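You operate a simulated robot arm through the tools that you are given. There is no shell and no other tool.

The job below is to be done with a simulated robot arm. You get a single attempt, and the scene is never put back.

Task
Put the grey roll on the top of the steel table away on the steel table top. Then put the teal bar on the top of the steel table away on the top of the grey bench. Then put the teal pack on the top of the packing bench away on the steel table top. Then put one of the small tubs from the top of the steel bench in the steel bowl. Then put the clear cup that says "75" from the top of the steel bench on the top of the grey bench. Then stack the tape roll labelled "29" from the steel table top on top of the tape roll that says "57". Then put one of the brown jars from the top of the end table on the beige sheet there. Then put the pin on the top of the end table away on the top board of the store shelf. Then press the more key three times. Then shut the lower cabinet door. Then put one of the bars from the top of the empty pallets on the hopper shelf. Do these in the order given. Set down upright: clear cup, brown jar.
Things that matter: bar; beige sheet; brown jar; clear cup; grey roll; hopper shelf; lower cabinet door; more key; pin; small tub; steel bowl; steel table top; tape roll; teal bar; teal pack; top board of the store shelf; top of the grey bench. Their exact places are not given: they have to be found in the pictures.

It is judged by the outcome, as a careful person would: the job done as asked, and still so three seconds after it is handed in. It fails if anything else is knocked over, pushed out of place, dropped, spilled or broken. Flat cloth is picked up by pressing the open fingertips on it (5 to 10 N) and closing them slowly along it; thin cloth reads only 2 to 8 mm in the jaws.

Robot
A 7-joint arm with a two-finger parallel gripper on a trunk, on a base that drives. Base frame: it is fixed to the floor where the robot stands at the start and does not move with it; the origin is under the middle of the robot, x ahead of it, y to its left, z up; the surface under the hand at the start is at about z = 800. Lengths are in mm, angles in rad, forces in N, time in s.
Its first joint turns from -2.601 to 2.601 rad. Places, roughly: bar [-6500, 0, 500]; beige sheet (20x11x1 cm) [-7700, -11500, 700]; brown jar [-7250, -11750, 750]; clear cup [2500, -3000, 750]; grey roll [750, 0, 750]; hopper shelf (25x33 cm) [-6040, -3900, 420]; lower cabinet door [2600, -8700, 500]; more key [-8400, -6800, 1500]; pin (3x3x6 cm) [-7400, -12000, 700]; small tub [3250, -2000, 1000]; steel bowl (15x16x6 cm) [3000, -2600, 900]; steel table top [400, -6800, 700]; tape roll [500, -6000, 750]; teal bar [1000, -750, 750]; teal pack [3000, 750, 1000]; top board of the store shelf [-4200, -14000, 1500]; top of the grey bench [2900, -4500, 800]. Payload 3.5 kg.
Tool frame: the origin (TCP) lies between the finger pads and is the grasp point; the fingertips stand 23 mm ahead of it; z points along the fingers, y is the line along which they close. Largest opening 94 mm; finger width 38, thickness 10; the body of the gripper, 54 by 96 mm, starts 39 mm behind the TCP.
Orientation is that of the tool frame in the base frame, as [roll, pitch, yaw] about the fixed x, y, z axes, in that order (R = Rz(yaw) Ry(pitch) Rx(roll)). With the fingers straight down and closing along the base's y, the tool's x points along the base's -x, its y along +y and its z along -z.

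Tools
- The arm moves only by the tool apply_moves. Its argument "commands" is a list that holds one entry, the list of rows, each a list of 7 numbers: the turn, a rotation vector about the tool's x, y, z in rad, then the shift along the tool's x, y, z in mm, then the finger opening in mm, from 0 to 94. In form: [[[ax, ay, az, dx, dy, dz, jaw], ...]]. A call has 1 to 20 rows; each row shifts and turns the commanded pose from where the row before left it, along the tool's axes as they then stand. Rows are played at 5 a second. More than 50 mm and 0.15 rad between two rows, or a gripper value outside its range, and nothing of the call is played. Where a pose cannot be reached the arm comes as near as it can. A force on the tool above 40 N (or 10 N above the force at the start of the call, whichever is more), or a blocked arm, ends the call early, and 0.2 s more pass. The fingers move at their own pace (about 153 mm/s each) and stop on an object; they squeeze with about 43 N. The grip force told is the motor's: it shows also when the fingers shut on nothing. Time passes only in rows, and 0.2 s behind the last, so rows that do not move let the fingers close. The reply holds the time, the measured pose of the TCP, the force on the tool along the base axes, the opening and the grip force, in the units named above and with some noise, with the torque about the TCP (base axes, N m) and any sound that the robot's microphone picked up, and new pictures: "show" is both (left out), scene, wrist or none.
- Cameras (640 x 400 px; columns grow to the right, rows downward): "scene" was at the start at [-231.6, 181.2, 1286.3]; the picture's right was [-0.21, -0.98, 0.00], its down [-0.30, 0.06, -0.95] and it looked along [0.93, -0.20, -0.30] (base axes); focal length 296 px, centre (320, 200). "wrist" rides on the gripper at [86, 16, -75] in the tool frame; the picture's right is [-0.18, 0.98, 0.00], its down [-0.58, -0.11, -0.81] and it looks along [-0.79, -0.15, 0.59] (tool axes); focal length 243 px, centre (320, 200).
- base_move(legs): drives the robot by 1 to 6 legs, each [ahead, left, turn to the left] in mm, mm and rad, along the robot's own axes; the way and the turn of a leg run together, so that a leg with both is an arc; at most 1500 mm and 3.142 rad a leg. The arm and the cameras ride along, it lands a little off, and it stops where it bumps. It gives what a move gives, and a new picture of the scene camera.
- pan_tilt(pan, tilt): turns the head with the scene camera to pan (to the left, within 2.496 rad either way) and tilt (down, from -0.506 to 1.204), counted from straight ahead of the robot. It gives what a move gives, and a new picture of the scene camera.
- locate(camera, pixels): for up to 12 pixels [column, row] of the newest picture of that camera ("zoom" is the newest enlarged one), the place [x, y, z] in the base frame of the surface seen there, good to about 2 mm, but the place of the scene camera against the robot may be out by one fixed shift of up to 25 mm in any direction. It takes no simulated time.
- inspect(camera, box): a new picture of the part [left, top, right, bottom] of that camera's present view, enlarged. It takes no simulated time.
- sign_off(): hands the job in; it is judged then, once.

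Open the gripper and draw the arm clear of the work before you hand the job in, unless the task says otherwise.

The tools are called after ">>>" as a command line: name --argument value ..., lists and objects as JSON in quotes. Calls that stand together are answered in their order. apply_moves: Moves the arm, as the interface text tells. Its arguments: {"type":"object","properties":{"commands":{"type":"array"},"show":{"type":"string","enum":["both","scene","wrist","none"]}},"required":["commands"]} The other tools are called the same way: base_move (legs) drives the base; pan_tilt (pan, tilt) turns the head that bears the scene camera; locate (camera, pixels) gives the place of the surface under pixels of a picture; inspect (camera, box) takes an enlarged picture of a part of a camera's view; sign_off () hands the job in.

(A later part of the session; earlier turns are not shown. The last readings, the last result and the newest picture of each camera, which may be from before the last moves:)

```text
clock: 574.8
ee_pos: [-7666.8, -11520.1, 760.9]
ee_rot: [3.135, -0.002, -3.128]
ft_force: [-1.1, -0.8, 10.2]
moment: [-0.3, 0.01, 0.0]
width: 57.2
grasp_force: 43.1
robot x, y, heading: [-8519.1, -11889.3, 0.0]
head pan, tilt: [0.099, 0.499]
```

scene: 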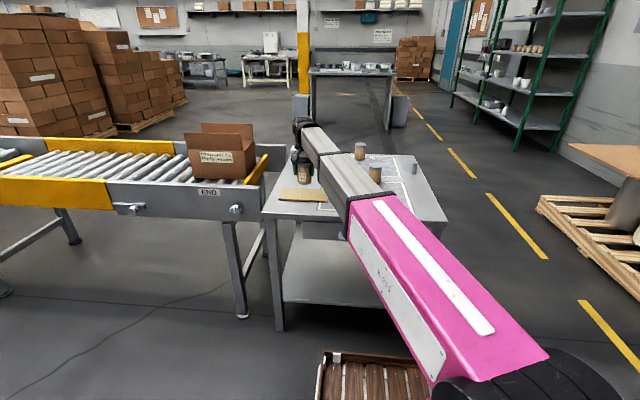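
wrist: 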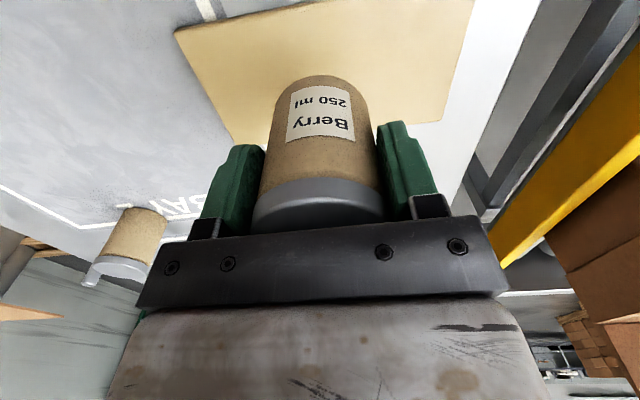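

Contact (10 N). I open the jaws and rise.

>>> apply_moves --commands '[[[0, 0, 0, 0, 0, 0, 58], [0, 0, 0, 0, 0, 0, 64], [0, 0, 0, 0, 0, 0, 74], [0, 0, 0, 0, 0, 0, 82], [0, 0, 0, 0, 0, -8, 82], [0, 0, 0, 0, 0, -16, 82], [0, 0, 0, 0, 0, -25, 82], [0, 0, 0, 0, 0, -25, 82], [0, 0, 0, 0, 0, -25, 82], [0, 0, 0, 0, 0, -15, 82], [0, 0, 0, 0, 0, 0, 82]]]' --show "both"

```text
clock: 577.1
ee_pos: [-7666.0, -11520.2, 875.2]
ee_rot: [3.137, -0.001, -3.128]
ft_force: [1.4, -0.1, -0.2]
moment: [0.02, 0.04, -0.04]
width: 82.1
grasp_force: 0.2
robot x, y, heading: [-8515.9, -11890.0, -0.004]
head pan, tilt: [0.099, 0.499]
```

scene: 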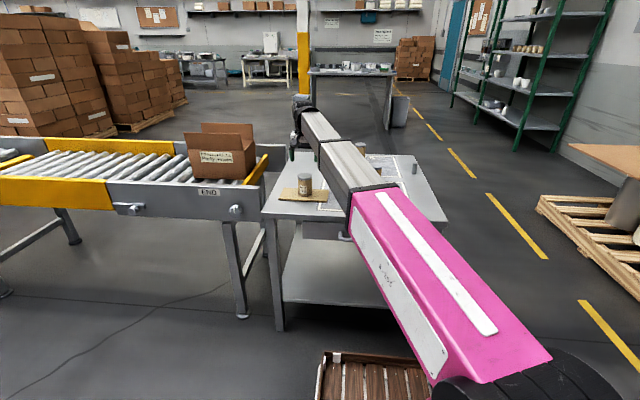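
wrist: 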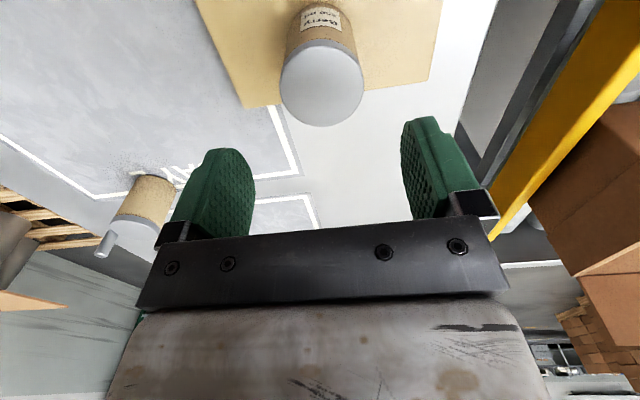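

The jar stands upright on the sheet. Next the pin near the table's south edge: I draw the arm in and up, then drive round to the south side.

>>> apply_moves --commands '[[[0, 0, 0, 4, -10, -10, 82], [0, 0, 0, 8, -22, -20, 70], [0, 0, 0, 10, -25, -20, 64], [0, 0, 0, 10, -25, -20, 64], [0, 0, 0, 10, -25, -15, 64], [0, 0, 0, 10, -25, 0, 64], [0, 0, 0, 10, -25, 0, 64], [0, 0, 0, 10, -25, 0, 64], [0, 0, 0, 10, -25, 0, 64], [0, 0, 0, 10, -20, 0, 64], [0, 0, 0, 8, -13, 0, 64], [0, 0, 0, 0, 0, 0, 64]]]' --show "none"

>>> base_move --legs '[[-150, 0, 0], [0, -770, 0], [1380, 0, 0]]'

>>> pan_tilt --pan 0.8 --tilt 0.5

```text
clock: 579.8
ee_pos: [-7763.6, -11763.3, 958.4]
ee_rot: [3.136, -0.002, -3.127]
ft_force: [-1.9, 0.0, -0.4]
moment: [-0.06, 0.03, -0.01]
width: 63.8
grasp_force: 0.1
robot x, y, heading: [-8513.6, -11891.8, 0.006]
head pan, tilt: [0.099, 0.499]
```

```text
clock: 591.3
ee_pos: [-6549.8, -12526.7, 958.7]
ee_rot: [3.135, -0.002, -3.127]
ft_force: [0.2, 0.7, -0.5]
moment: [-0.03, -0.01, 0.0]
width: 64.0
grasp_force: 0.1
robot x, y, heading: [-7302.7, -12656.2, 0.005]
head pan, tilt: [0.099, 0.499]
```

scene: 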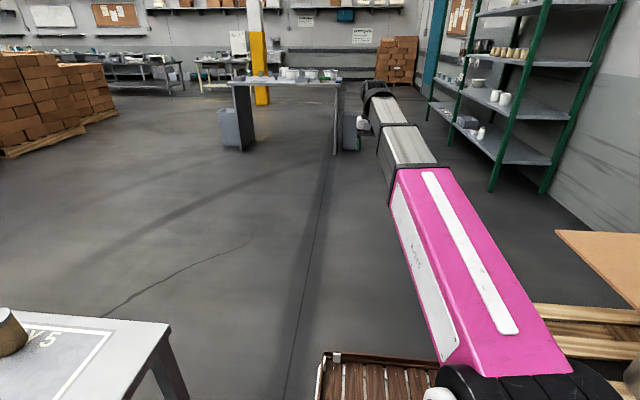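

```text
clock: 592.4
ee_pos: [-6549.1, -12528.1, 958.0]
ee_rot: [3.137, -0.002, -3.124]
ft_force: [0.7, 0.8, -0.9]
moment: [0.05, 0.01, -0.01]
width: 63.6
grasp_force: 0.1
robot x, y, heading: [-7304.0, -12655.4, -0.001]
head pan, tilt: [0.799, 0.499]
```

scene: 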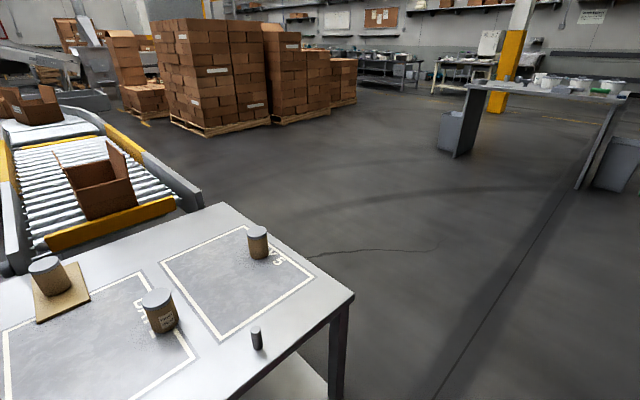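

The pin is at (257, 338), the jar on the sheet at left. I locate the pin and then turn left to face the table.

>>> locate --camera "scene" --pixels '[[257, 330], [257, 345], [352, 292], [240, 395], [255, 228], [158, 295], [45, 265]]'

>>> base_move --legs '[[0, 0, 1.571]]'

>>> inspect --camera "wrist" --box '[0, 0, 640, 400]'

```text
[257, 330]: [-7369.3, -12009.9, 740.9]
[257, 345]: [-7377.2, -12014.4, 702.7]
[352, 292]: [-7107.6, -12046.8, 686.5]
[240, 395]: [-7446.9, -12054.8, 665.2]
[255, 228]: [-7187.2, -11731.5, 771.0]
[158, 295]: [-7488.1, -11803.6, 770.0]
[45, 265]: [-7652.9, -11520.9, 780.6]
```

```text
clock: 596.6
ee_pos: [-7435.0, -11906.8, 958.8]
ee_rot: [3.135, -0.002, -1.551]
ft_force: [0.3, 0.1, -0.7]
moment: [-0.01, 0.0, -0.01]
width: 64.0
grasp_force: 0.0
robot x, y, heading: [-7305.1, -12660.0, 1.576]
head pan, tilt: [0.799, 0.499]
```

scene: 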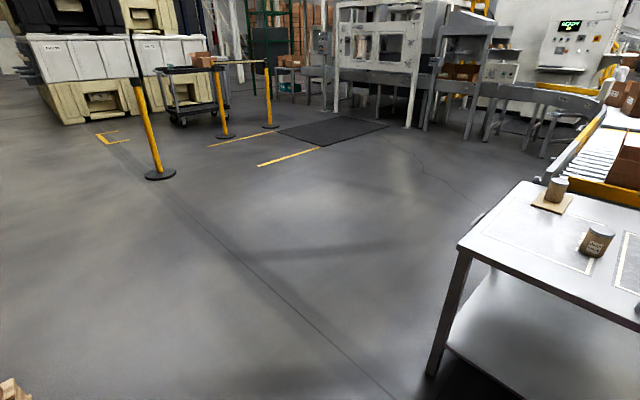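

```text
1.00 times, centred on (320, 200) of wrist (not enlarged: the box is as wide or as high as the picture)
```

zoom: 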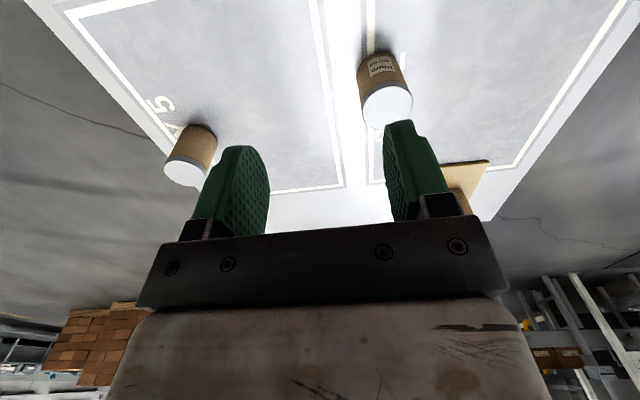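

The pin is nearer the table's south edge. I lower and draw the hand back over it.

>>> apply_moves --commands '[[[0, 0, 0, 8, -6, 12, 64], [0, 0, 0, 16, -10, 20, 64], [0, 0, 0, 20, -12, 20, 64], [0, 0, 0, 20, -12, 16, 64], [0, 0, 0, 20, -12, 10, 64], [0, 0, 0, 14, -8, 0, 64], [0, 0, 0, 6, -3, 0, 64], [0, 0, 0, 0, 0, 0, 64]]]' --show "wrist"

```text
clock: 598.4
ee_pos: [-7370.3, -12009.1, 879.1]
ee_rot: [3.137, -0.002, -1.552]
ft_force: [0.0, -0.1, 0.8]
moment: [0.0, -0.01, 0.0]
width: 64.1
grasp_force: 0.0
robot x, y, heading: [-7301.7, -12655.8, 1.572]
head pan, tilt: [0.799, 0.499]
```

wrist: 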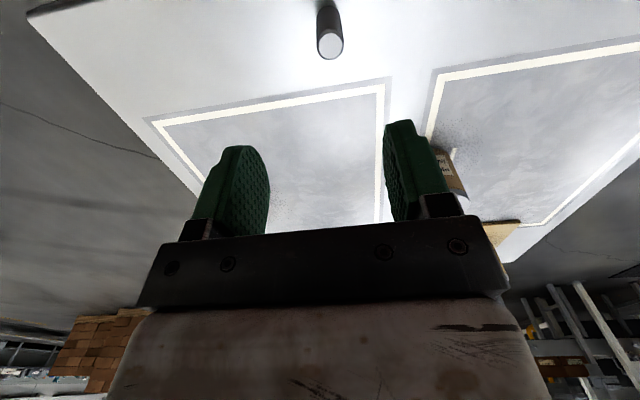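

The pin is at (328, 35). I measure it.

>>> inspect --camera "wrist" --box '[290, 0, 370, 80]'

>>> locate --camera "zoom" --pixels '[[320, 210], [255, 210], [375, 210], [320, 150], [320, 275], [320, 80], [270, 100], [370, 100]]'

```text
5.00 times, centred on (330, 40) of wrist
```

zoom: 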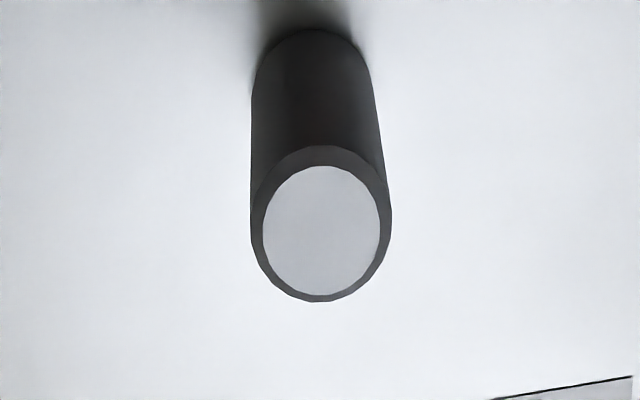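

```text
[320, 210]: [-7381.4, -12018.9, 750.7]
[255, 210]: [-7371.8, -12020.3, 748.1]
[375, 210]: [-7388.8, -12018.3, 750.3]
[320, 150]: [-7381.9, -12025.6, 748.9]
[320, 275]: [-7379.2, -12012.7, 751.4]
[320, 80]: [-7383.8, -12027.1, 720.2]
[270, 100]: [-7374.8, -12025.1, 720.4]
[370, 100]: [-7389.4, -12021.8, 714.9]
```

The pin: centre ≈(−7381, −12018), Ø≈20, top z≈751. Since the target board is high (z≈1500), I'll grip it with the hand tilted 45° so it can be set upright there. I back the base 100 mm and tilt the hand.

>>> base_move --legs '[[-100, 0, 0]]'

>>> apply_moves --commands '[[[0, -0.06, 0, 0, 0, 0, 60], [0, -0.1, 0, 0, 0, 0, 60], [0, -0.1, 0, 0, 0, 0, 60], [0, -0.1, 0, 0, 0, 0, 60], [0, -0.1, 0, 0, 0, 0, 60], [0, -0.1, 0, 0, 0, 0, 60], [0, -0.1, 0, 0, 0, 0, 60], [0, -0.1, 0, 0, 0, 0, 60], [0, -0.025, 0, 0, 0, 0, 60], [0, 0, 0, 0, 0, 0, 60]]]' --show "wrist"

```text
clock: 599.5
ee_pos: [-7370.4, -12108.5, 879.3]
ee_rot: [3.137, -0.003, -1.549]
ft_force: [0.2, 0.2, -0.2]
moment: [-0.03, 0.0, 0.03]
width: 63.9
grasp_force: 0.0
robot x, y, heading: [-7298.8, -12759.3, 1.578]
head pan, tilt: [0.799, 0.499]
```

scene: 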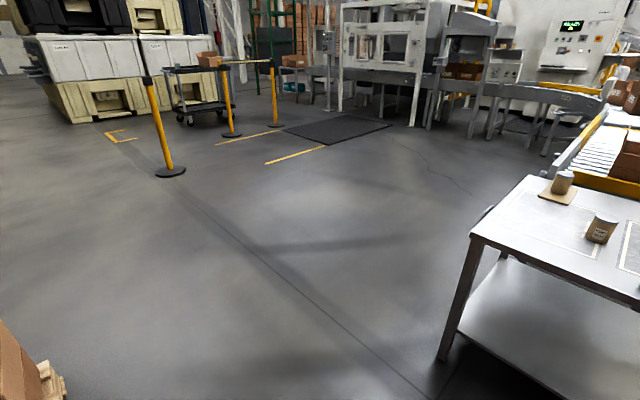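

```text
clock: 601.7
ee_pos: [-7369.3, -12109.1, 880.4]
ee_rot: [3.135, 0.784, -1.555]
ft_force: [-0.1, -0.1, -0.3]
moment: [-0.02, 0.01, -0.01]
width: 60.1
grasp_force: 0.0
robot x, y, heading: [-7300.4, -12755.6, 1.579]
head pan, tilt: [0.799, 0.499]
```

wrist: 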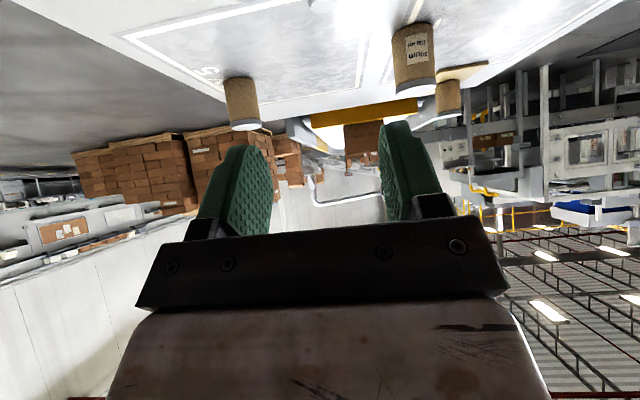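

I move to a pre-grasp point 100 mm back along the tilted tool axis and look for the pin.

>>> apply_moves --commands '[[[0, 0, 0, 6, 2, 10, 60], [0, 0, 0, 10, 3, 16, 60], [0, 0, 0, 10, 3, 18, 60], [0, 0, 0, 9, 2, 16, 60], [0, 0, 0, 6.8, 0.9, 10.5, 60], [0, 0, 0, 0, 0, 0, 60]]]' --show "wrist"

```text
clock: 603.1
ee_pos: [-7383.1, -12089.7, 800.1]
ee_rot: [3.133, 0.783, -1.556]
ft_force: [-0.3, -0.6, 0.4]
moment: [-0.01, -0.01, 0.02]
width: 59.9
grasp_force: 0.1
robot x, y, heading: [-7300.9, -12759.5, 1.574]
head pan, tilt: [0.799, 0.499]
```

wrist: 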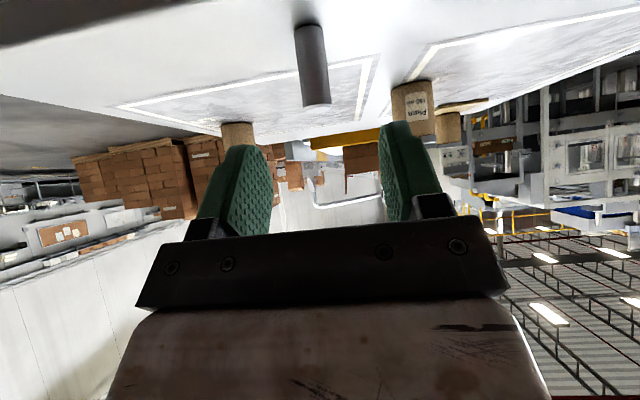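

The pin shows at (312, 65), between the fingers. I measure it again from here.

>>> locate --camera "wrist" --pixels '[[300, 60], [312, 60], [325, 60], [312, 30], [316, 100], [300, 35], [322, 35], [304, 95], [328, 95]]'

```text
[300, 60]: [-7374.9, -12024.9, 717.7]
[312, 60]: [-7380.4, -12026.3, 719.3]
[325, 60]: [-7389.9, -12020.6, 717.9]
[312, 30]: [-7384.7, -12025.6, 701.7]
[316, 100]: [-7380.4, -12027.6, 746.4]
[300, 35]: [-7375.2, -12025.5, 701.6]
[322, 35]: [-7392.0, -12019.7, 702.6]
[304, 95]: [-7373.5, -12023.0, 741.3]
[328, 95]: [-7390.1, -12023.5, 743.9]
```

Pin centre (−7381.5, −12017.5). I slide in along the tool axis 99 mm and close.

>>> apply_moves --commands '[[[0, 0, 0, -0.5, -0.5, 12, 60], [0, 0, 0, -0.5, -0.5, 22, 60], [0, 0, 0, -0.5, -0.5, 25, 60], [0, 0, 0, -0.5, -0.5, 22, 60], [0, 0, 0, 0, 0, 13, 60], [0, 0, 0, 0, 0, 5, 60], [0, 0, 0, 0, 0, 0, 60]]]' --show "wrist"

```text
clock: 604.7
ee_pos: [-7382.0, -12017.8, 731.8]
ee_rot: [3.136, 0.783, -1.555]
ft_force: [-1.2, -0.4, 0.0]
moment: [0.01, -0.04, -0.02]
width: 59.9
grasp_force: 0.2
robot x, y, heading: [-7303.5, -12760.0, 1.58]
head pan, tilt: [0.799, 0.499]
```

wrist: 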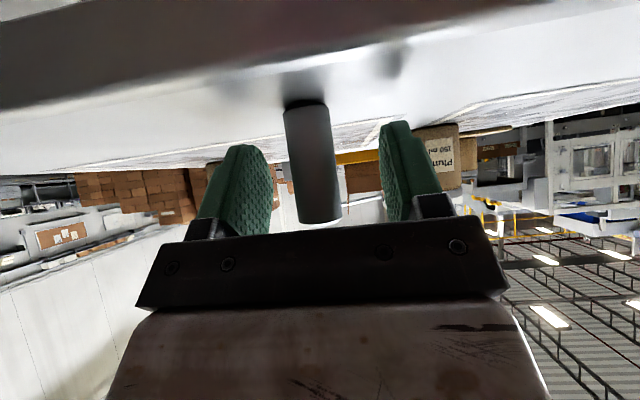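

The pin is between the pads. I close on it and lift.

>>> apply_moves --commands '[[[0, 0, 0, 0, 0, 0, 45], [0, 0, 0, 0, 0, 0, 30], [0, 0, 0, 0, 0, 0, 20], [0, 0, 0, 0, 0, 0, 10], [0, 0, 0, 0, 0, 0, 10], [0, 0, 0, -4, 0, -4, 10], [0, 0, 0, -8, 0, -8, 10], [0, 0, 0, -14, 0, -14, 10], [0, 0, 0, -14, 0, -14, 10], [0, 0, 0, -14, 0, -14, 10], [0, 0, 0, 0, 0, 0, 10]]]' --show "wrist"

```text
clock: 607.1
ee_pos: [-7381.1, -12018.7, 806.6]
ee_rot: [3.134, 0.784, -1.555]
ft_force: [0.2, -0.3, -1.3]
moment: [0.01, -0.08, 0.03]
width: 21.4
grasp_force: 43.2
robot x, y, heading: [-7305.8, -12759.9, 1.581]
head pan, tilt: [0.799, 0.499]
```

wrist: 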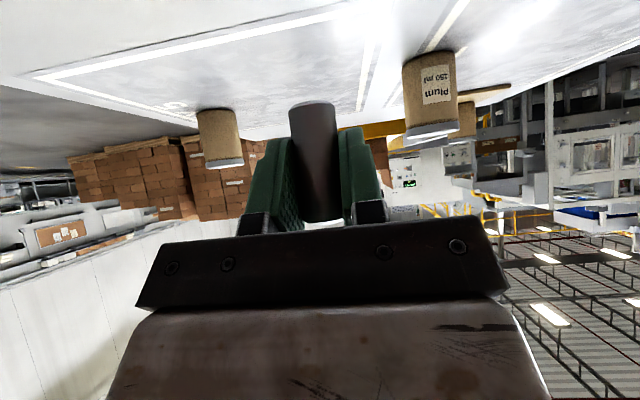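

The pin is held upright (21.4 mm). I raise the hand, turn right to face east and look at the way to the store shelf.

>>> apply_moves --commands '[[[0, 0, 0, -10, 0, -10, 10], [0, 0, 0, -16, 0, -16, 10], [0, 0, 0, -18, 0, -18, 10], [0, 0, 0, -18, 0, -18, 10], [0, 0, 0, -18, 0, -18, 10], [0, 0, 0, -16, 0, -16, 10], [0, 0, 0, -10, 0, -10, 10], [0, 0, 0, 0, 0, 0, 10]]]' --show "none"

>>> base_move --legs '[[0, 0, -1.58]]'

>>> pan_tilt --pan -0.3 --tilt 0.15

```text
clock: 608.9
ee_pos: [-7380.3, -12017.7, 957.9]
ee_rot: [3.134, 0.783, -1.555]
ft_force: [0.0, 0.3, -1.6]
moment: [0.01, 0.01, -0.01]
width: 21.1
grasp_force: 43.3
robot x, y, heading: [-7297.3, -12758.1, 1.574]
head pan, tilt: [0.799, 0.499]
```

```text
clock: 613.2
ee_pos: [-6561.4, -12682.9, 957.7]
ee_rot: [3.132, 0.785, -3.131]
ft_force: [-0.3, 0.4, -0.7]
moment: [-0.05, 0.01, 0.01]
width: 20.9
grasp_force: 42.6
robot x, y, heading: [-7302.7, -12758.2, -0.003]
head pan, tilt: [0.799, 0.499]
```

scene: 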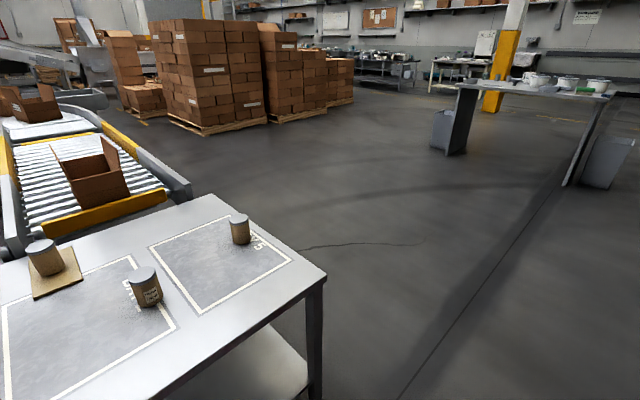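

```text
clock: 614.5
ee_pos: [-6560.6, -12683.7, 958.3]
ee_rot: [3.134, 0.783, -3.13]
ft_force: [-0.7, 0.1, -1.4]
moment: [0.02, 0.01, 0.01]
width: 20.7
grasp_force: 43.3
robot x, y, heading: [-7300.9, -12758.4, 0.003]
head pan, tilt: [-0.3, 0.15]
```

scene: 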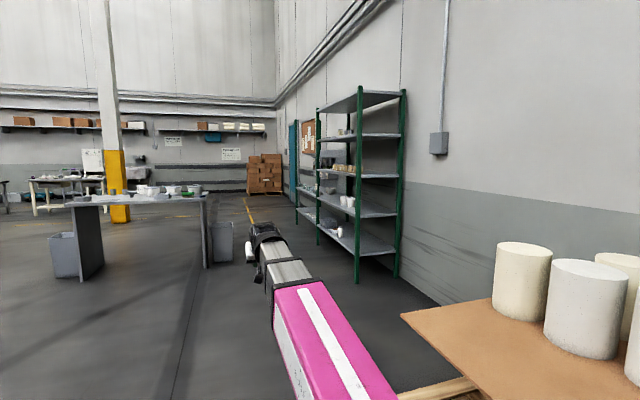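

The store rack with its top board near (365, 97) is ahead right; the desk is left. I locate the rack's boards and posts.

>>> locate --camera "scene" --pixels '[[340, 105], [375, 97], [360, 92], [358, 275], [318, 235], [396, 270], [360, 140], [205, 260], [80, 275], [360, 205], [225, 255], [400, 90]]'

>>> inspect --camera "scene" --box '[280, 70, 440, 290]'

```text
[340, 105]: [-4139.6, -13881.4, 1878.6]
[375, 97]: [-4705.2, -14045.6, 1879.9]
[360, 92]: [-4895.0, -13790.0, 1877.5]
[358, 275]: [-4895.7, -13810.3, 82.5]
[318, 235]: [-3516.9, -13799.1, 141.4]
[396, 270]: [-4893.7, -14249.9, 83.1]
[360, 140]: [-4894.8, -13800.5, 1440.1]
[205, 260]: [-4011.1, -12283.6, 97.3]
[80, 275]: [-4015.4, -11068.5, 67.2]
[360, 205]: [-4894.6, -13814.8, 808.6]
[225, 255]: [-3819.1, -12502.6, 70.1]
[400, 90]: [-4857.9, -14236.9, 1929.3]
```

```text
1.82 times, centred on (360, 180) of scene
```

zoom: 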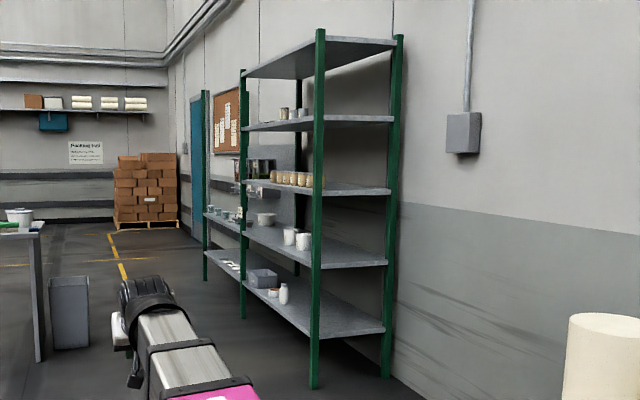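

The rack has boards at several heights; I locate the second one from the top (expected z≈1500) and the top cover.

>>> locate --camera "zoom" --pixels '[[270, 127], [310, 122], [350, 122], [385, 122], [285, 113], [303, 112], [350, 190], [290, 178], [320, 60], [380, 42], [345, 116], [250, 130]]'

```text
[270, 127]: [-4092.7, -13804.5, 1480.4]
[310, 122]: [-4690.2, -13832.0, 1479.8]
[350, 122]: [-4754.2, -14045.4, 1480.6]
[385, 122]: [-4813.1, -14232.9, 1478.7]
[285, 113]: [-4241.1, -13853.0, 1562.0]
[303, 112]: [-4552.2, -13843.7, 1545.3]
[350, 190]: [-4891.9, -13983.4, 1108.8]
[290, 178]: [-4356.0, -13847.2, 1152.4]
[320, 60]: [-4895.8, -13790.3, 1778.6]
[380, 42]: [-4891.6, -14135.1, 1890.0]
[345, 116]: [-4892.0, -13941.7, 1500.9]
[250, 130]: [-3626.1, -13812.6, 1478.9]
```

The board at z≈1500 (underside 1480) fits the given place; cups stand on it near x≈−4241 and −4552. I check the cardboard corner on my right before driving along.

>>> locate --camera "scene" --pixels '[[403, 317], [430, 350], [460, 300], [500, 390], [470, 385], [190, 300], [380, 300]]'

```text
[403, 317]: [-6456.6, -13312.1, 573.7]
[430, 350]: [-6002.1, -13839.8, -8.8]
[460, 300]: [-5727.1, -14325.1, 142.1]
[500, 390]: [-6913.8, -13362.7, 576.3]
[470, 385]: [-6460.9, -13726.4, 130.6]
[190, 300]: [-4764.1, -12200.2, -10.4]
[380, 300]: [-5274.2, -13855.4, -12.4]
```

Clear. I drive 2.6 m east and turn right to face the rack.

>>> base_move --legs '[[1500, 0, 0], [1080, 0, 0], [0, 0, -1.571]]'

>>> pan_tilt --pan 0.0 --tilt 0.0

```text
clock: 630.9
ee_pos: [-4631.9, -13495.2, 957.8]
ee_rot: [3.136, 0.783, 1.595]
ft_force: [-0.3, -0.2, -1.2]
moment: [0.01, 0.02, 0.01]
width: 21.2
grasp_force: 42.6
robot x, y, heading: [-4713.4, -12753.8, -1.552]
head pan, tilt: [-0.3, 0.15]
```

scene: 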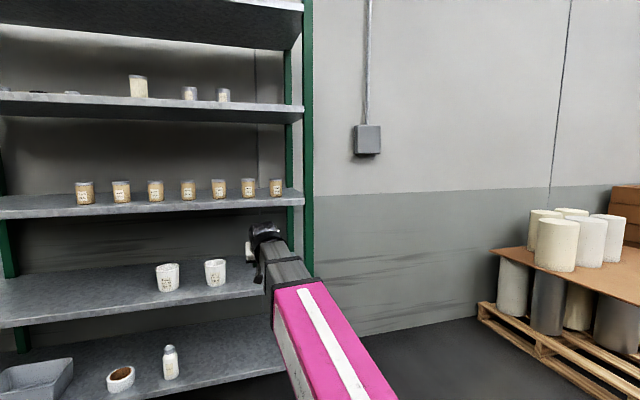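

```text
clock: 631.7
ee_pos: [-4633.4, -13494.2, 959.1]
ee_rot: [3.136, 0.783, 1.592]
ft_force: [-0.1, 0.1, -1.7]
moment: [-0.01, 0.02, 0.01]
width: 21.3
grasp_force: 42.6
robot x, y, heading: [-4712.2, -12756.8, -1.559]
head pan, tilt: [0.0, 0.0]
```

scene: 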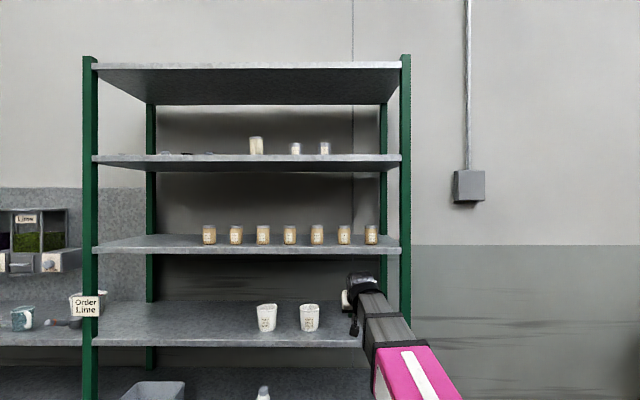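

Level with the board I see its items: jar (256, 146), pots (296, 148), (325, 148), flat things at left. I locate them and the board edge.

>>> locate --camera "scene" --pixels '[[360, 158], [300, 158], [250, 158], [256, 148], [296, 150], [325, 150], [210, 153], [172, 153], [385, 157], [404, 150], [300, 66], [325, 143]]'

>>> inspect --camera "scene" --box '[140, 120, 420, 180]'

```text
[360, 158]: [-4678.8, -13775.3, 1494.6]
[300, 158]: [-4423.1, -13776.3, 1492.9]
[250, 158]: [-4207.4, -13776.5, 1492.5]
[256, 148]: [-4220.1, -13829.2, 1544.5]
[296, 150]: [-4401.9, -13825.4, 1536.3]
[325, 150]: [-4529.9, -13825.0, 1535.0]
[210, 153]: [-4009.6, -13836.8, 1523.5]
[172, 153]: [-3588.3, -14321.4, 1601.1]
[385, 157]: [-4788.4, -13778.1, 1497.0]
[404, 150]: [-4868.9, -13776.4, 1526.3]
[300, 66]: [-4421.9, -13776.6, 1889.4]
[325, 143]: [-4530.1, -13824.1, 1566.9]
```

```text
2.29 times, centred on (280, 150) of scene
```

zoom: 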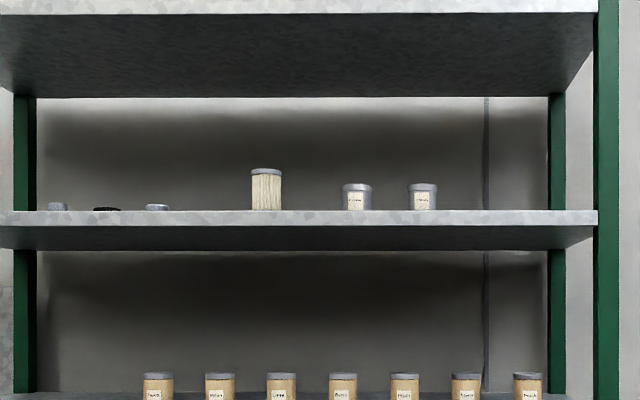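

The free stretch is x −4570…−4850; I'll use x≈−4690. I raise the tilted hand straight up in front of the rack toward z≈1600.

>>> apply_moves --commands '[[[0, 0, 0, -9, 0, -9, 10], [0, 0, 0, -18, 0, -18, 10], [0, 0, 0, -22, 0, -22, 10], [0, 0, 0, -22, 0, -22, 10], [0, 0, 0, -22, 0, -22, 10], [0, 0, 0, -22, 0, -22, 10], [0, 0, 0, -22, 0, -22, 10], [0, 0, 0, -22, 0, -22, 10], [0, 0, 0, -22, 0, -22, 10], [0, 0, 0, -22, 0, -22, 10], [0, 0, 0, -22, 0, -22, 10], [0, 0, 0, -22, 0, -22, 10], [0, 0, 0, -22, 0, -22, 10], [0, 0, 0, -9, 0, -9, 10], [0, 0, 0, 0, 0, 0, 10]]]' --show "scene"

```text
clock: 634.9
ee_pos: [-4634.2, -13495.2, 1350.8]
ee_rot: [3.134, 0.783, 1.593]
ft_force: [0.1, 0.9, -1.2]
moment: [0.01, 0.02, 0.01]
width: 21.1
grasp_force: 42.6
robot x, y, heading: [-4714.8, -12759.5, -1.551]
head pan, tilt: [0.0, 0.0]
```

scene: 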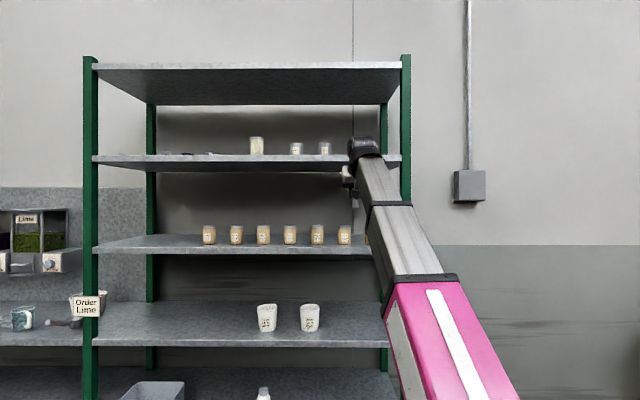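

It moves freely. I raise another 250 mm to z≈1600.

>>> apply_moves --commands '[[[0, 0, 0, -9, 0, -9, 10], [0, 0, 0, -18, 0, -18, 10], [0, 0, 0, -22, 0, -22, 10], [0, 0, 0, -22, 0, -22, 10], [0, 0, 0, -22, 0, -22, 10], [0, 0, 0, -22, 0, -22, 10], [0, 0, 0, -22, 0, -22, 10], [0, 0, 0, -22, 0, -22, 10], [0, 0, 0, -12, 0, -12, 10], [0, 0, 0, -6, 0, -6, 10], [0, 0, 0, 0, 0, 0, 10]]]' --show "both"

```text
clock: 637.3
ee_pos: [-4633.2, -13517.1, 1582.8]
ee_rot: [3.133, 0.784, 1.594]
ft_force: [-0.8, -0.7, -1.6]
moment: [-0.04, 0.01, 0.01]
width: 21.1
grasp_force: 42.8
out of reach, approached as far as the arm can: row 8, 9, 10
robot x, y, heading: [-4717.9, -12754.3, -1.553]
head pan, tilt: [0.0, 0.0]
```

scene: 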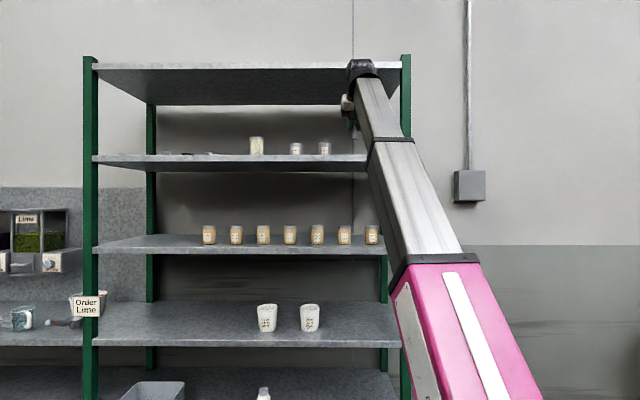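
wrist: 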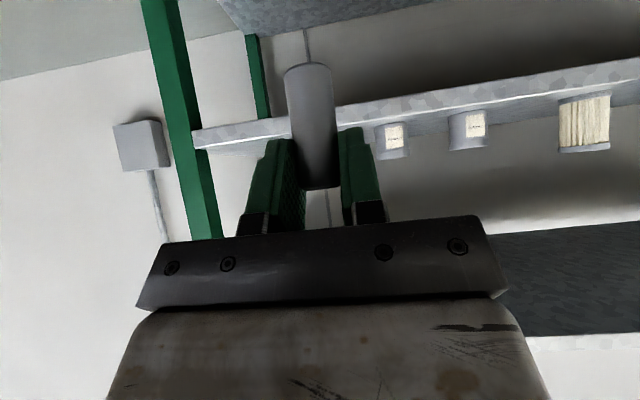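

The arm is at its height limit here (TCP z≈1583, pin bottom ≈1546). I locate the board's edge and pots from the wrist camera.

>>> locate --camera "wrist" --pixels '[[230, 130], [230, 142], [215, 148], [400, 95], [400, 112], [420, 120], [395, 155], [470, 148], [365, 115], [500, 100], [250, 141], [180, 60]]'

>>> inspect --camera "wrist" --box '[160, 60, 500, 200]'

```text
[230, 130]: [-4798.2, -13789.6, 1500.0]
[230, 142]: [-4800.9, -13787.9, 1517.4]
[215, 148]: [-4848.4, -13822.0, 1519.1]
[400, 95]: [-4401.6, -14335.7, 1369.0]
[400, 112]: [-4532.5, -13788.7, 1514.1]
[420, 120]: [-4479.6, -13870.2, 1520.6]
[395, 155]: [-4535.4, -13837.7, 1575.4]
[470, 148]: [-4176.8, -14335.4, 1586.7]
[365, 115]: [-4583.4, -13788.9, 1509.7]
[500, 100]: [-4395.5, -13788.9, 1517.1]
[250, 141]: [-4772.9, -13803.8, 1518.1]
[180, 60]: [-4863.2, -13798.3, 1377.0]
```

```text
1.88 times, centred on (330, 130) of wrist
```

zoom: 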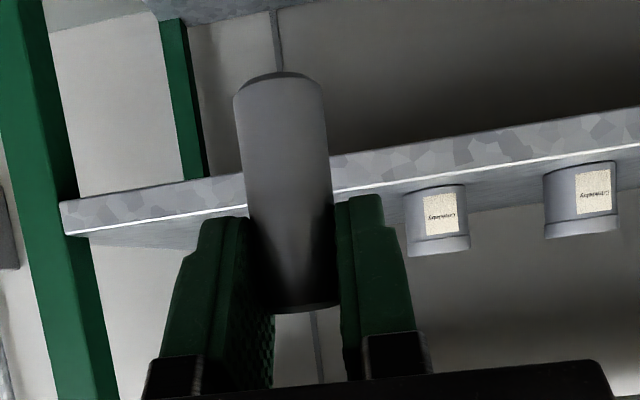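

Board top z≈1519, front edge y≈−13788. The pin's bottom clears it by ~27 mm. I drive forward 250 mm and right 63 mm first.

>>> base_move --legs '[[0, -63, 0], [250, 0, 0]]'

>>> inspect --camera "wrist" --box '[0, 0, 640, 400]'

>>> locate --camera "zoom" --pixels '[[230, 130], [400, 130], [200, 60], [420, 60], [350, 120], [250, 100], [400, 100], [450, 90], [312, 68], [315, 185]]'

```text
clock: 639.7
ee_pos: [-4691.9, -13767.7, 1583.3]
ee_rot: [3.135, 0.784, 1.592]
ft_force: [-1.4, 0.5, -1.8]
moment: [0.02, 0.05, 0.03]
width: 21.2
grasp_force: 42.6
robot x, y, heading: [-4775.7, -13006.4, -1.556]
head pan, tilt: [0.0, 0.0]
```

scene: 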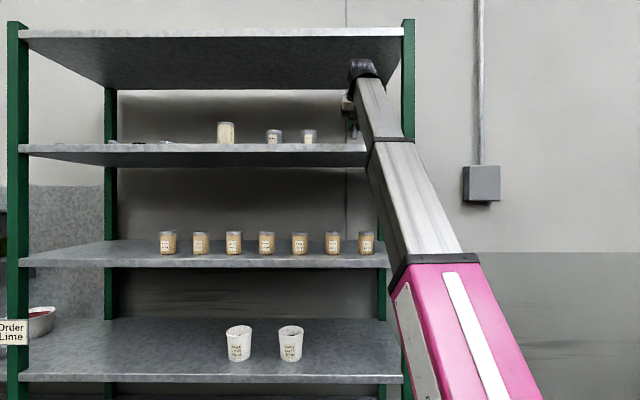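

```text
1.00 times, centred on (320, 200) of wrist (not enlarged: the box is as wide or as high as the picture)
```

zoom: 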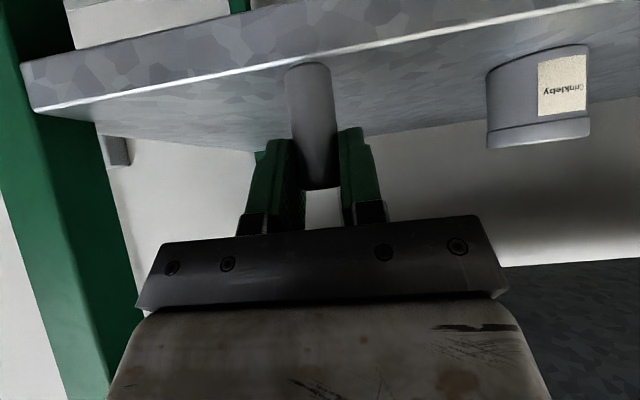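

```text
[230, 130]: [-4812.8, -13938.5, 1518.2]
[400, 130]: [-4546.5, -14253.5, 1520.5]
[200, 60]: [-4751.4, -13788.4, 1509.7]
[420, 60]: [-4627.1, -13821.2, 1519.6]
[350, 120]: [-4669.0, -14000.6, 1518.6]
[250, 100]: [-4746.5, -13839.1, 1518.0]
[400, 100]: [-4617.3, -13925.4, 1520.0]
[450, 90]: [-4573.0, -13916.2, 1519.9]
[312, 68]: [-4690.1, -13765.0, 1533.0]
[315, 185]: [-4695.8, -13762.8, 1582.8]
```

The pin seems to have slid down a little in the grip (its lower end now appears at row 65 rather than 103). I look closer before going on.

>>> inspect --camera "wrist" --box '[230, 40, 410, 240]'

>>> locate --camera "zoom" --pixels '[[290, 45], [290, 60], [290, 100], [290, 200], [290, 250], [300, 290], [230, 60], [340, 60], [250, 290], [350, 285]]'

```text
2.00 times, centred on (320, 140) of wrist
```

zoom: 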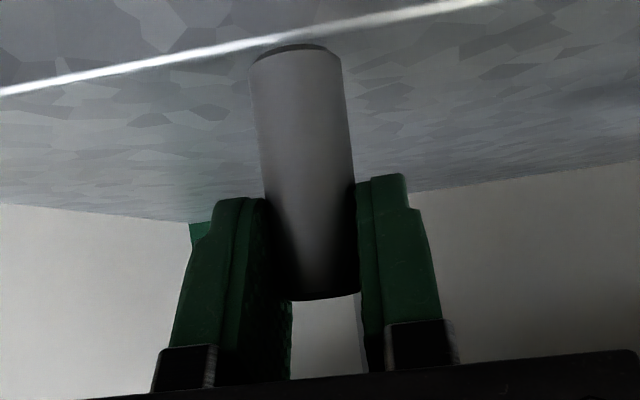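

```text
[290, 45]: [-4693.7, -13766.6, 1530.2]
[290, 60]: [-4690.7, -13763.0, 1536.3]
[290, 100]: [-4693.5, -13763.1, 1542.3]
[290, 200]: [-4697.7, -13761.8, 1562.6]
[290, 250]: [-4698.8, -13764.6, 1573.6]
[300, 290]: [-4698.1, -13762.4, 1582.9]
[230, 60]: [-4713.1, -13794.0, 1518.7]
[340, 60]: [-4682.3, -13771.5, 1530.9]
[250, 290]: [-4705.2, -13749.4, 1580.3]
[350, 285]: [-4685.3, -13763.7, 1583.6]
```

The pin slid ~17 mm; its bottom is now z≈1530, 11 mm above the board. I gently pull the hand back 40 mm and up 20 mm to regain clearance before driving in.

>>> apply_moves --commands '[[[0, 0, 0, 1.5, 0, -4, 0], [0, 0, 0, 3, 0, -9, 0], [0, 0, 0, 4, 0, -12, 0], [0, 0, 0, 3, 0, -10, 0], [0, 0, 0, 2, 0, -5, 0], [0, 0, 0, 0.7, 0, -2, 0], [0, 0, 0, 0, 0, 0, 0]]]' --show "wrist"

>>> locate --camera "wrist" --pixels '[[312, 65], [312, 70], [315, 150], [316, 184]]'

```text
clock: 641.3
ee_pos: [-4691.1, -13762.0, 1575.8]
ee_rot: [3.136, 0.784, 1.594]
ft_force: [-0.3, 1.0, -1.4]
moment: [0.05, 0.02, 0.0]
width: 21.1
grasp_force: 42.7
out of reach, approached as far as the arm can: row 1, 2, 3, 4, 5
robot x, y, heading: [-4773.4, -13005.3, -1.554]
head pan, tilt: [0.0, 0.0]
```

wrist: 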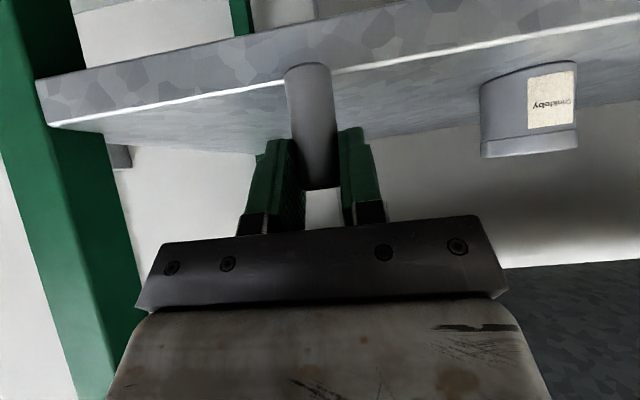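

```text
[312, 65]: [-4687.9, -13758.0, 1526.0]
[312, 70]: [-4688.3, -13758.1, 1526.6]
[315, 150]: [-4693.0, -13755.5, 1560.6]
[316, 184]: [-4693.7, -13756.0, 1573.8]
```

The hand is on its folding limit, where reaching further out allows more height. I back the base 80 mm, then extend the arm outward (and slightly down in command) to gain clearance.

>>> base_move --legs '[[-80, 0, 0]]'

>>> apply_moves --commands '[[[0, 0, 0, -4, 0, 5, 0], [0, 0, 0, -8, 0, 10, 0], [0, 0, 0, -9, 0, 12, 0], [0, 0, 0, -9, 0, 12, 0], [0, 0, 0, -9, 0, 12, 0], [0, 0, 0, -9, 0, 12, 0], [0, 0, 0, -9, 0, 12, 0], [0, 0, 0, -8, 0, 10, 0], [0, 0, 0, -5.8, 0, 8.2, 0], [0, 0, 0, 0, 0, 0, 0]]]' --show "wrist"

```text
clock: 642.4
ee_pos: [-4690.9, -13681.5, 1574.4]
ee_rot: [3.136, 0.784, 1.593]
ft_force: [0.1, -0.1, -0.7]
moment: [-0.01, -0.01, 0.01]
width: 21.1
grasp_force: 43.0
robot x, y, heading: [-4778.3, -12926.7, -1.553]
head pan, tilt: [0.0, 0.0]
```

scene: 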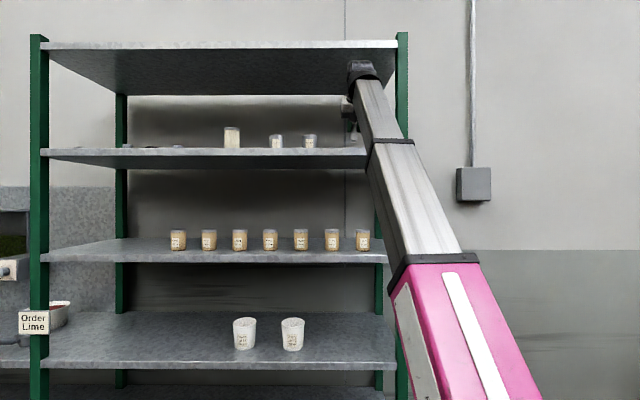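

```text
clock: 644.6
ee_pos: [-4689.0, -13794.5, 1560.5]
ee_rot: [3.133, 0.783, 1.593]
ft_force: [0.4, 24.0, 8.4]
moment: [1.06, 0.02, -0.03]
width: 21.1
grasp_force: 43.4
robot x, y, heading: [-4778.4, -12924.2, -1.558]
head pan, tilt: [0.0, 0.0]
```

wrist: 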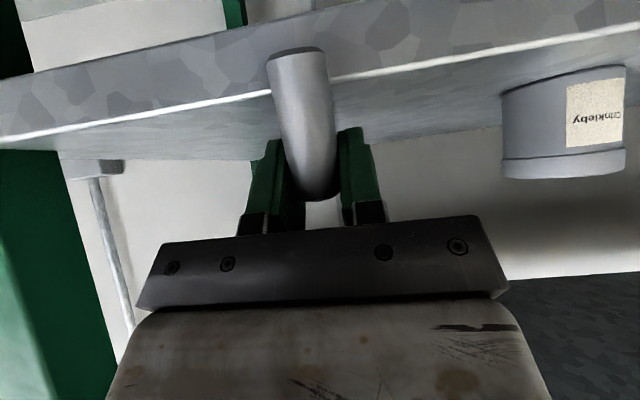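

The command had been reset to the measured pose, so the pin's lower end met the board edge (24 N). I back the hand off at once by 50 mm and look at the pin.

>>> apply_moves --commands '[[[0, 0, 0, 7, 0, -7, 0], [0, 0, 0, 11, 0, -11, 0], [0, 0, 0, 11, 0, -11, 0], [0, 0, 0, 7, 0, -7, 0], [0, 0, 0, 0, 0, 0, 0]]]' --show "both"

>>> inspect --camera "wrist" --box '[230, 20, 410, 240]'

>>> locate --camera "zoom" --pixels '[[240, 90], [260, 120], [280, 180], [300, 250], [320, 300], [300, 310], [215, 90], [290, 85], [350, 300]]'

```text
clock: 645.8
ee_pos: [-4690.5, -13745.0, 1559.6]
ee_rot: [3.135, 0.783, 1.595]
ft_force: [-0.1, -0.4, -0.7]
moment: [-0.01, 0.0, 0.0]
width: 20.6
grasp_force: 43.4
robot x, y, heading: [-4777.8, -12922.0, -1.559]
head pan, tilt: [0.0, 0.0]
```

scene: 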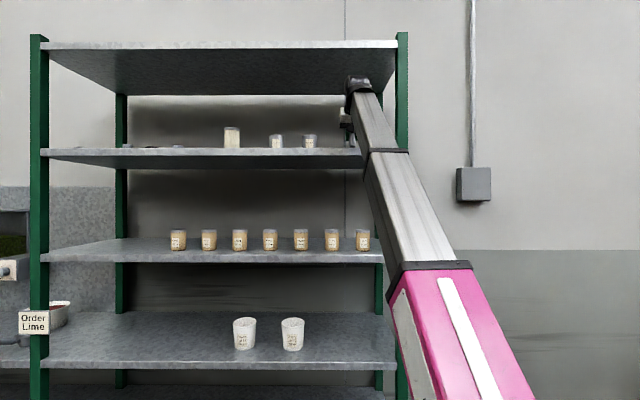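
wrist: 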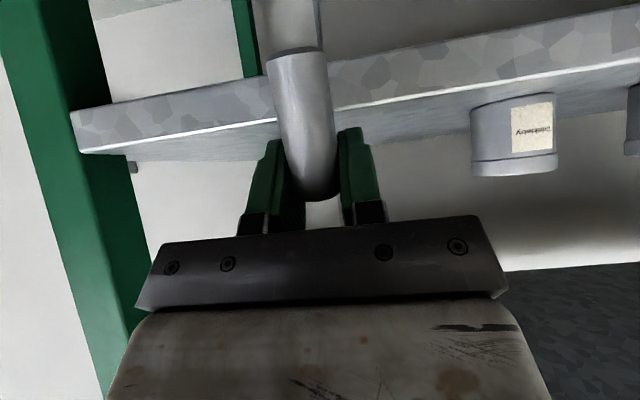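

```text
1.82 times, centred on (320, 130) of wrist
```

zoom: 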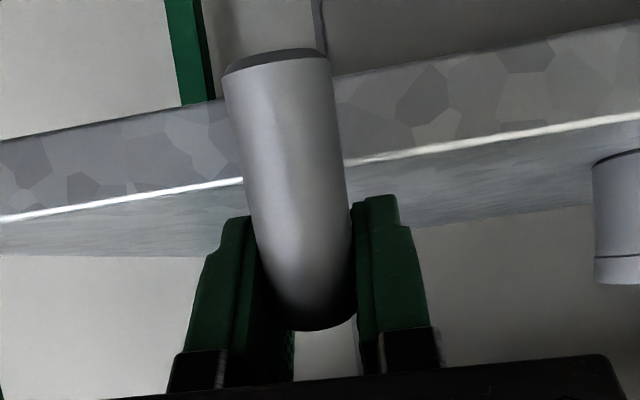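

```text
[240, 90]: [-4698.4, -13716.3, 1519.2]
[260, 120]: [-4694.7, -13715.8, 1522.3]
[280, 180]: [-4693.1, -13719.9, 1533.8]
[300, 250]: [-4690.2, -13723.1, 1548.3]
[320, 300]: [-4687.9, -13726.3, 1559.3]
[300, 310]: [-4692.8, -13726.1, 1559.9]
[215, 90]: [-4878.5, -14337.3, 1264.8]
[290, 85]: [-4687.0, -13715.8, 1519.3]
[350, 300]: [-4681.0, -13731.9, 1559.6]
```

The pin is still held but turned by about 0.25 rad (bottom toward the robot). Tilting the hand 0.25 rad more toward horizontal will bring it upright again; I do that gently here, clear of the board.

>>> apply_moves --commands '[[[0, -0.05, 0, 0, 0, 0, 0], [0, -0.07, 0, 0, 0, 0, 0], [0, -0.07, 0, 0, 0, 0, 0], [0, -0.05, 0, 0, 0, 0, 0], [0, 0, 0, 0, 0, 0, 0]]]' --show "wrist"

>>> inspect --camera "wrist" --box '[230, 20, 410, 240]'

>>> locate --camera "zoom" --pixels '[[255, 90], [260, 120], [280, 180], [300, 250], [310, 300], [230, 80], [315, 75], [270, 75], [300, 315], [345, 300]]'

```text
clock: 647.0
ee_pos: [-4689.5, -13745.2, 1558.9]
ee_rot: [3.133, 1.023, 1.59]
ft_force: [-0.7, 0.8, -0.9]
moment: [0.0, -0.02, 0.0]
width: 20.5
grasp_force: 43.2
robot x, y, heading: [-4773.4, -12924.5, -1.553]
head pan, tilt: [0.0, 0.0]
```

wrist: 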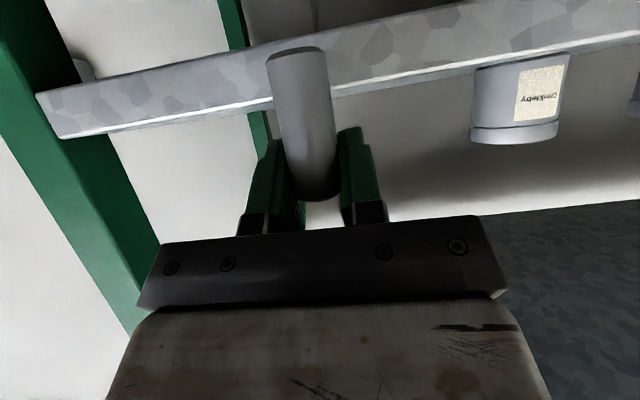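

```text
1.82 times, centred on (320, 130) of wrist
```

zoom: 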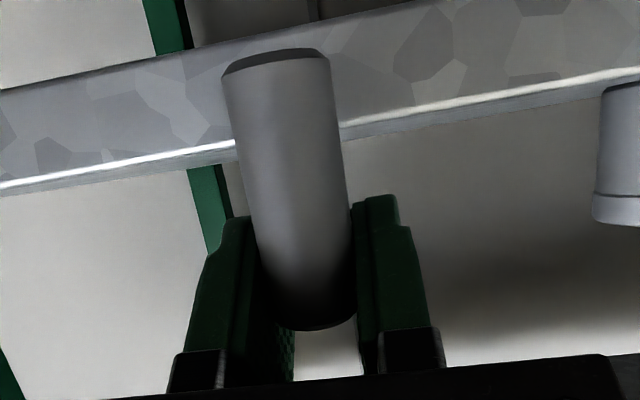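

```text
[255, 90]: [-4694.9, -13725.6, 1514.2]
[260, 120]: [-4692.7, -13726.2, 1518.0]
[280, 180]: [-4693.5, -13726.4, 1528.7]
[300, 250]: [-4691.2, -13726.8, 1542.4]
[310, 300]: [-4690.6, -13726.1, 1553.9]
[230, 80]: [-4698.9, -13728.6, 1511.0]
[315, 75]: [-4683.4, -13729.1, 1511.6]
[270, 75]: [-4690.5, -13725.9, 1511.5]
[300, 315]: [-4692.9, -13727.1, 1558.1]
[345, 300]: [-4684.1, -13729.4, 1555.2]
```

The pin is vertical again (bottom ≈1508, i.e. TCP−50). I raise the hand gently by backing along the tool axis, which lifts it ~30 mm.

>>> apply_moves --commands '[[[0, 0, 0, 0, 0, -4, 0], [0, 0, 0, 0, 0, -9, 0], [0, 0, 0, 0, 0, -12, 0], [0, 0, 0, 0, 0, -13, 0], [0, 0, 0, 0, 0, -11, 0], [0, 0, 0, 0, 0, -6, 0], [0, 0, 0, 0, 0, -3, 0], [0, 0, 0, 0, 0, 0, 0]]]' --show "wrist"

```text
clock: 648.8
ee_pos: [-4691.7, -13697.4, 1589.8]
ee_rot: [3.133, 1.024, 1.59]
ft_force: [0.0, 0.0, -1.6]
moment: [-0.04, 0.03, -0.03]
width: 20.7
grasp_force: 42.9
robot x, y, heading: [-4775.9, -12925.3, -1.558]
head pan, tilt: [0.0, 0.0]
```

wrist: 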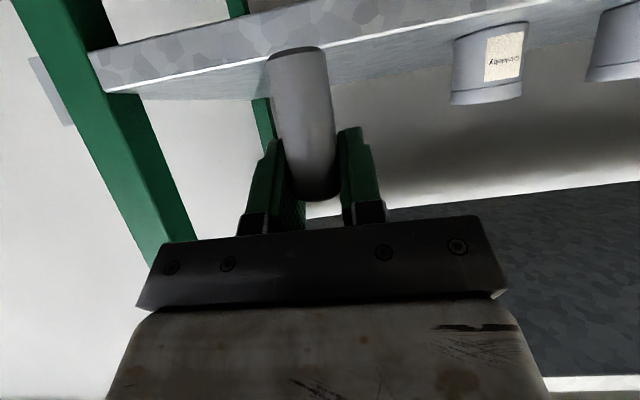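

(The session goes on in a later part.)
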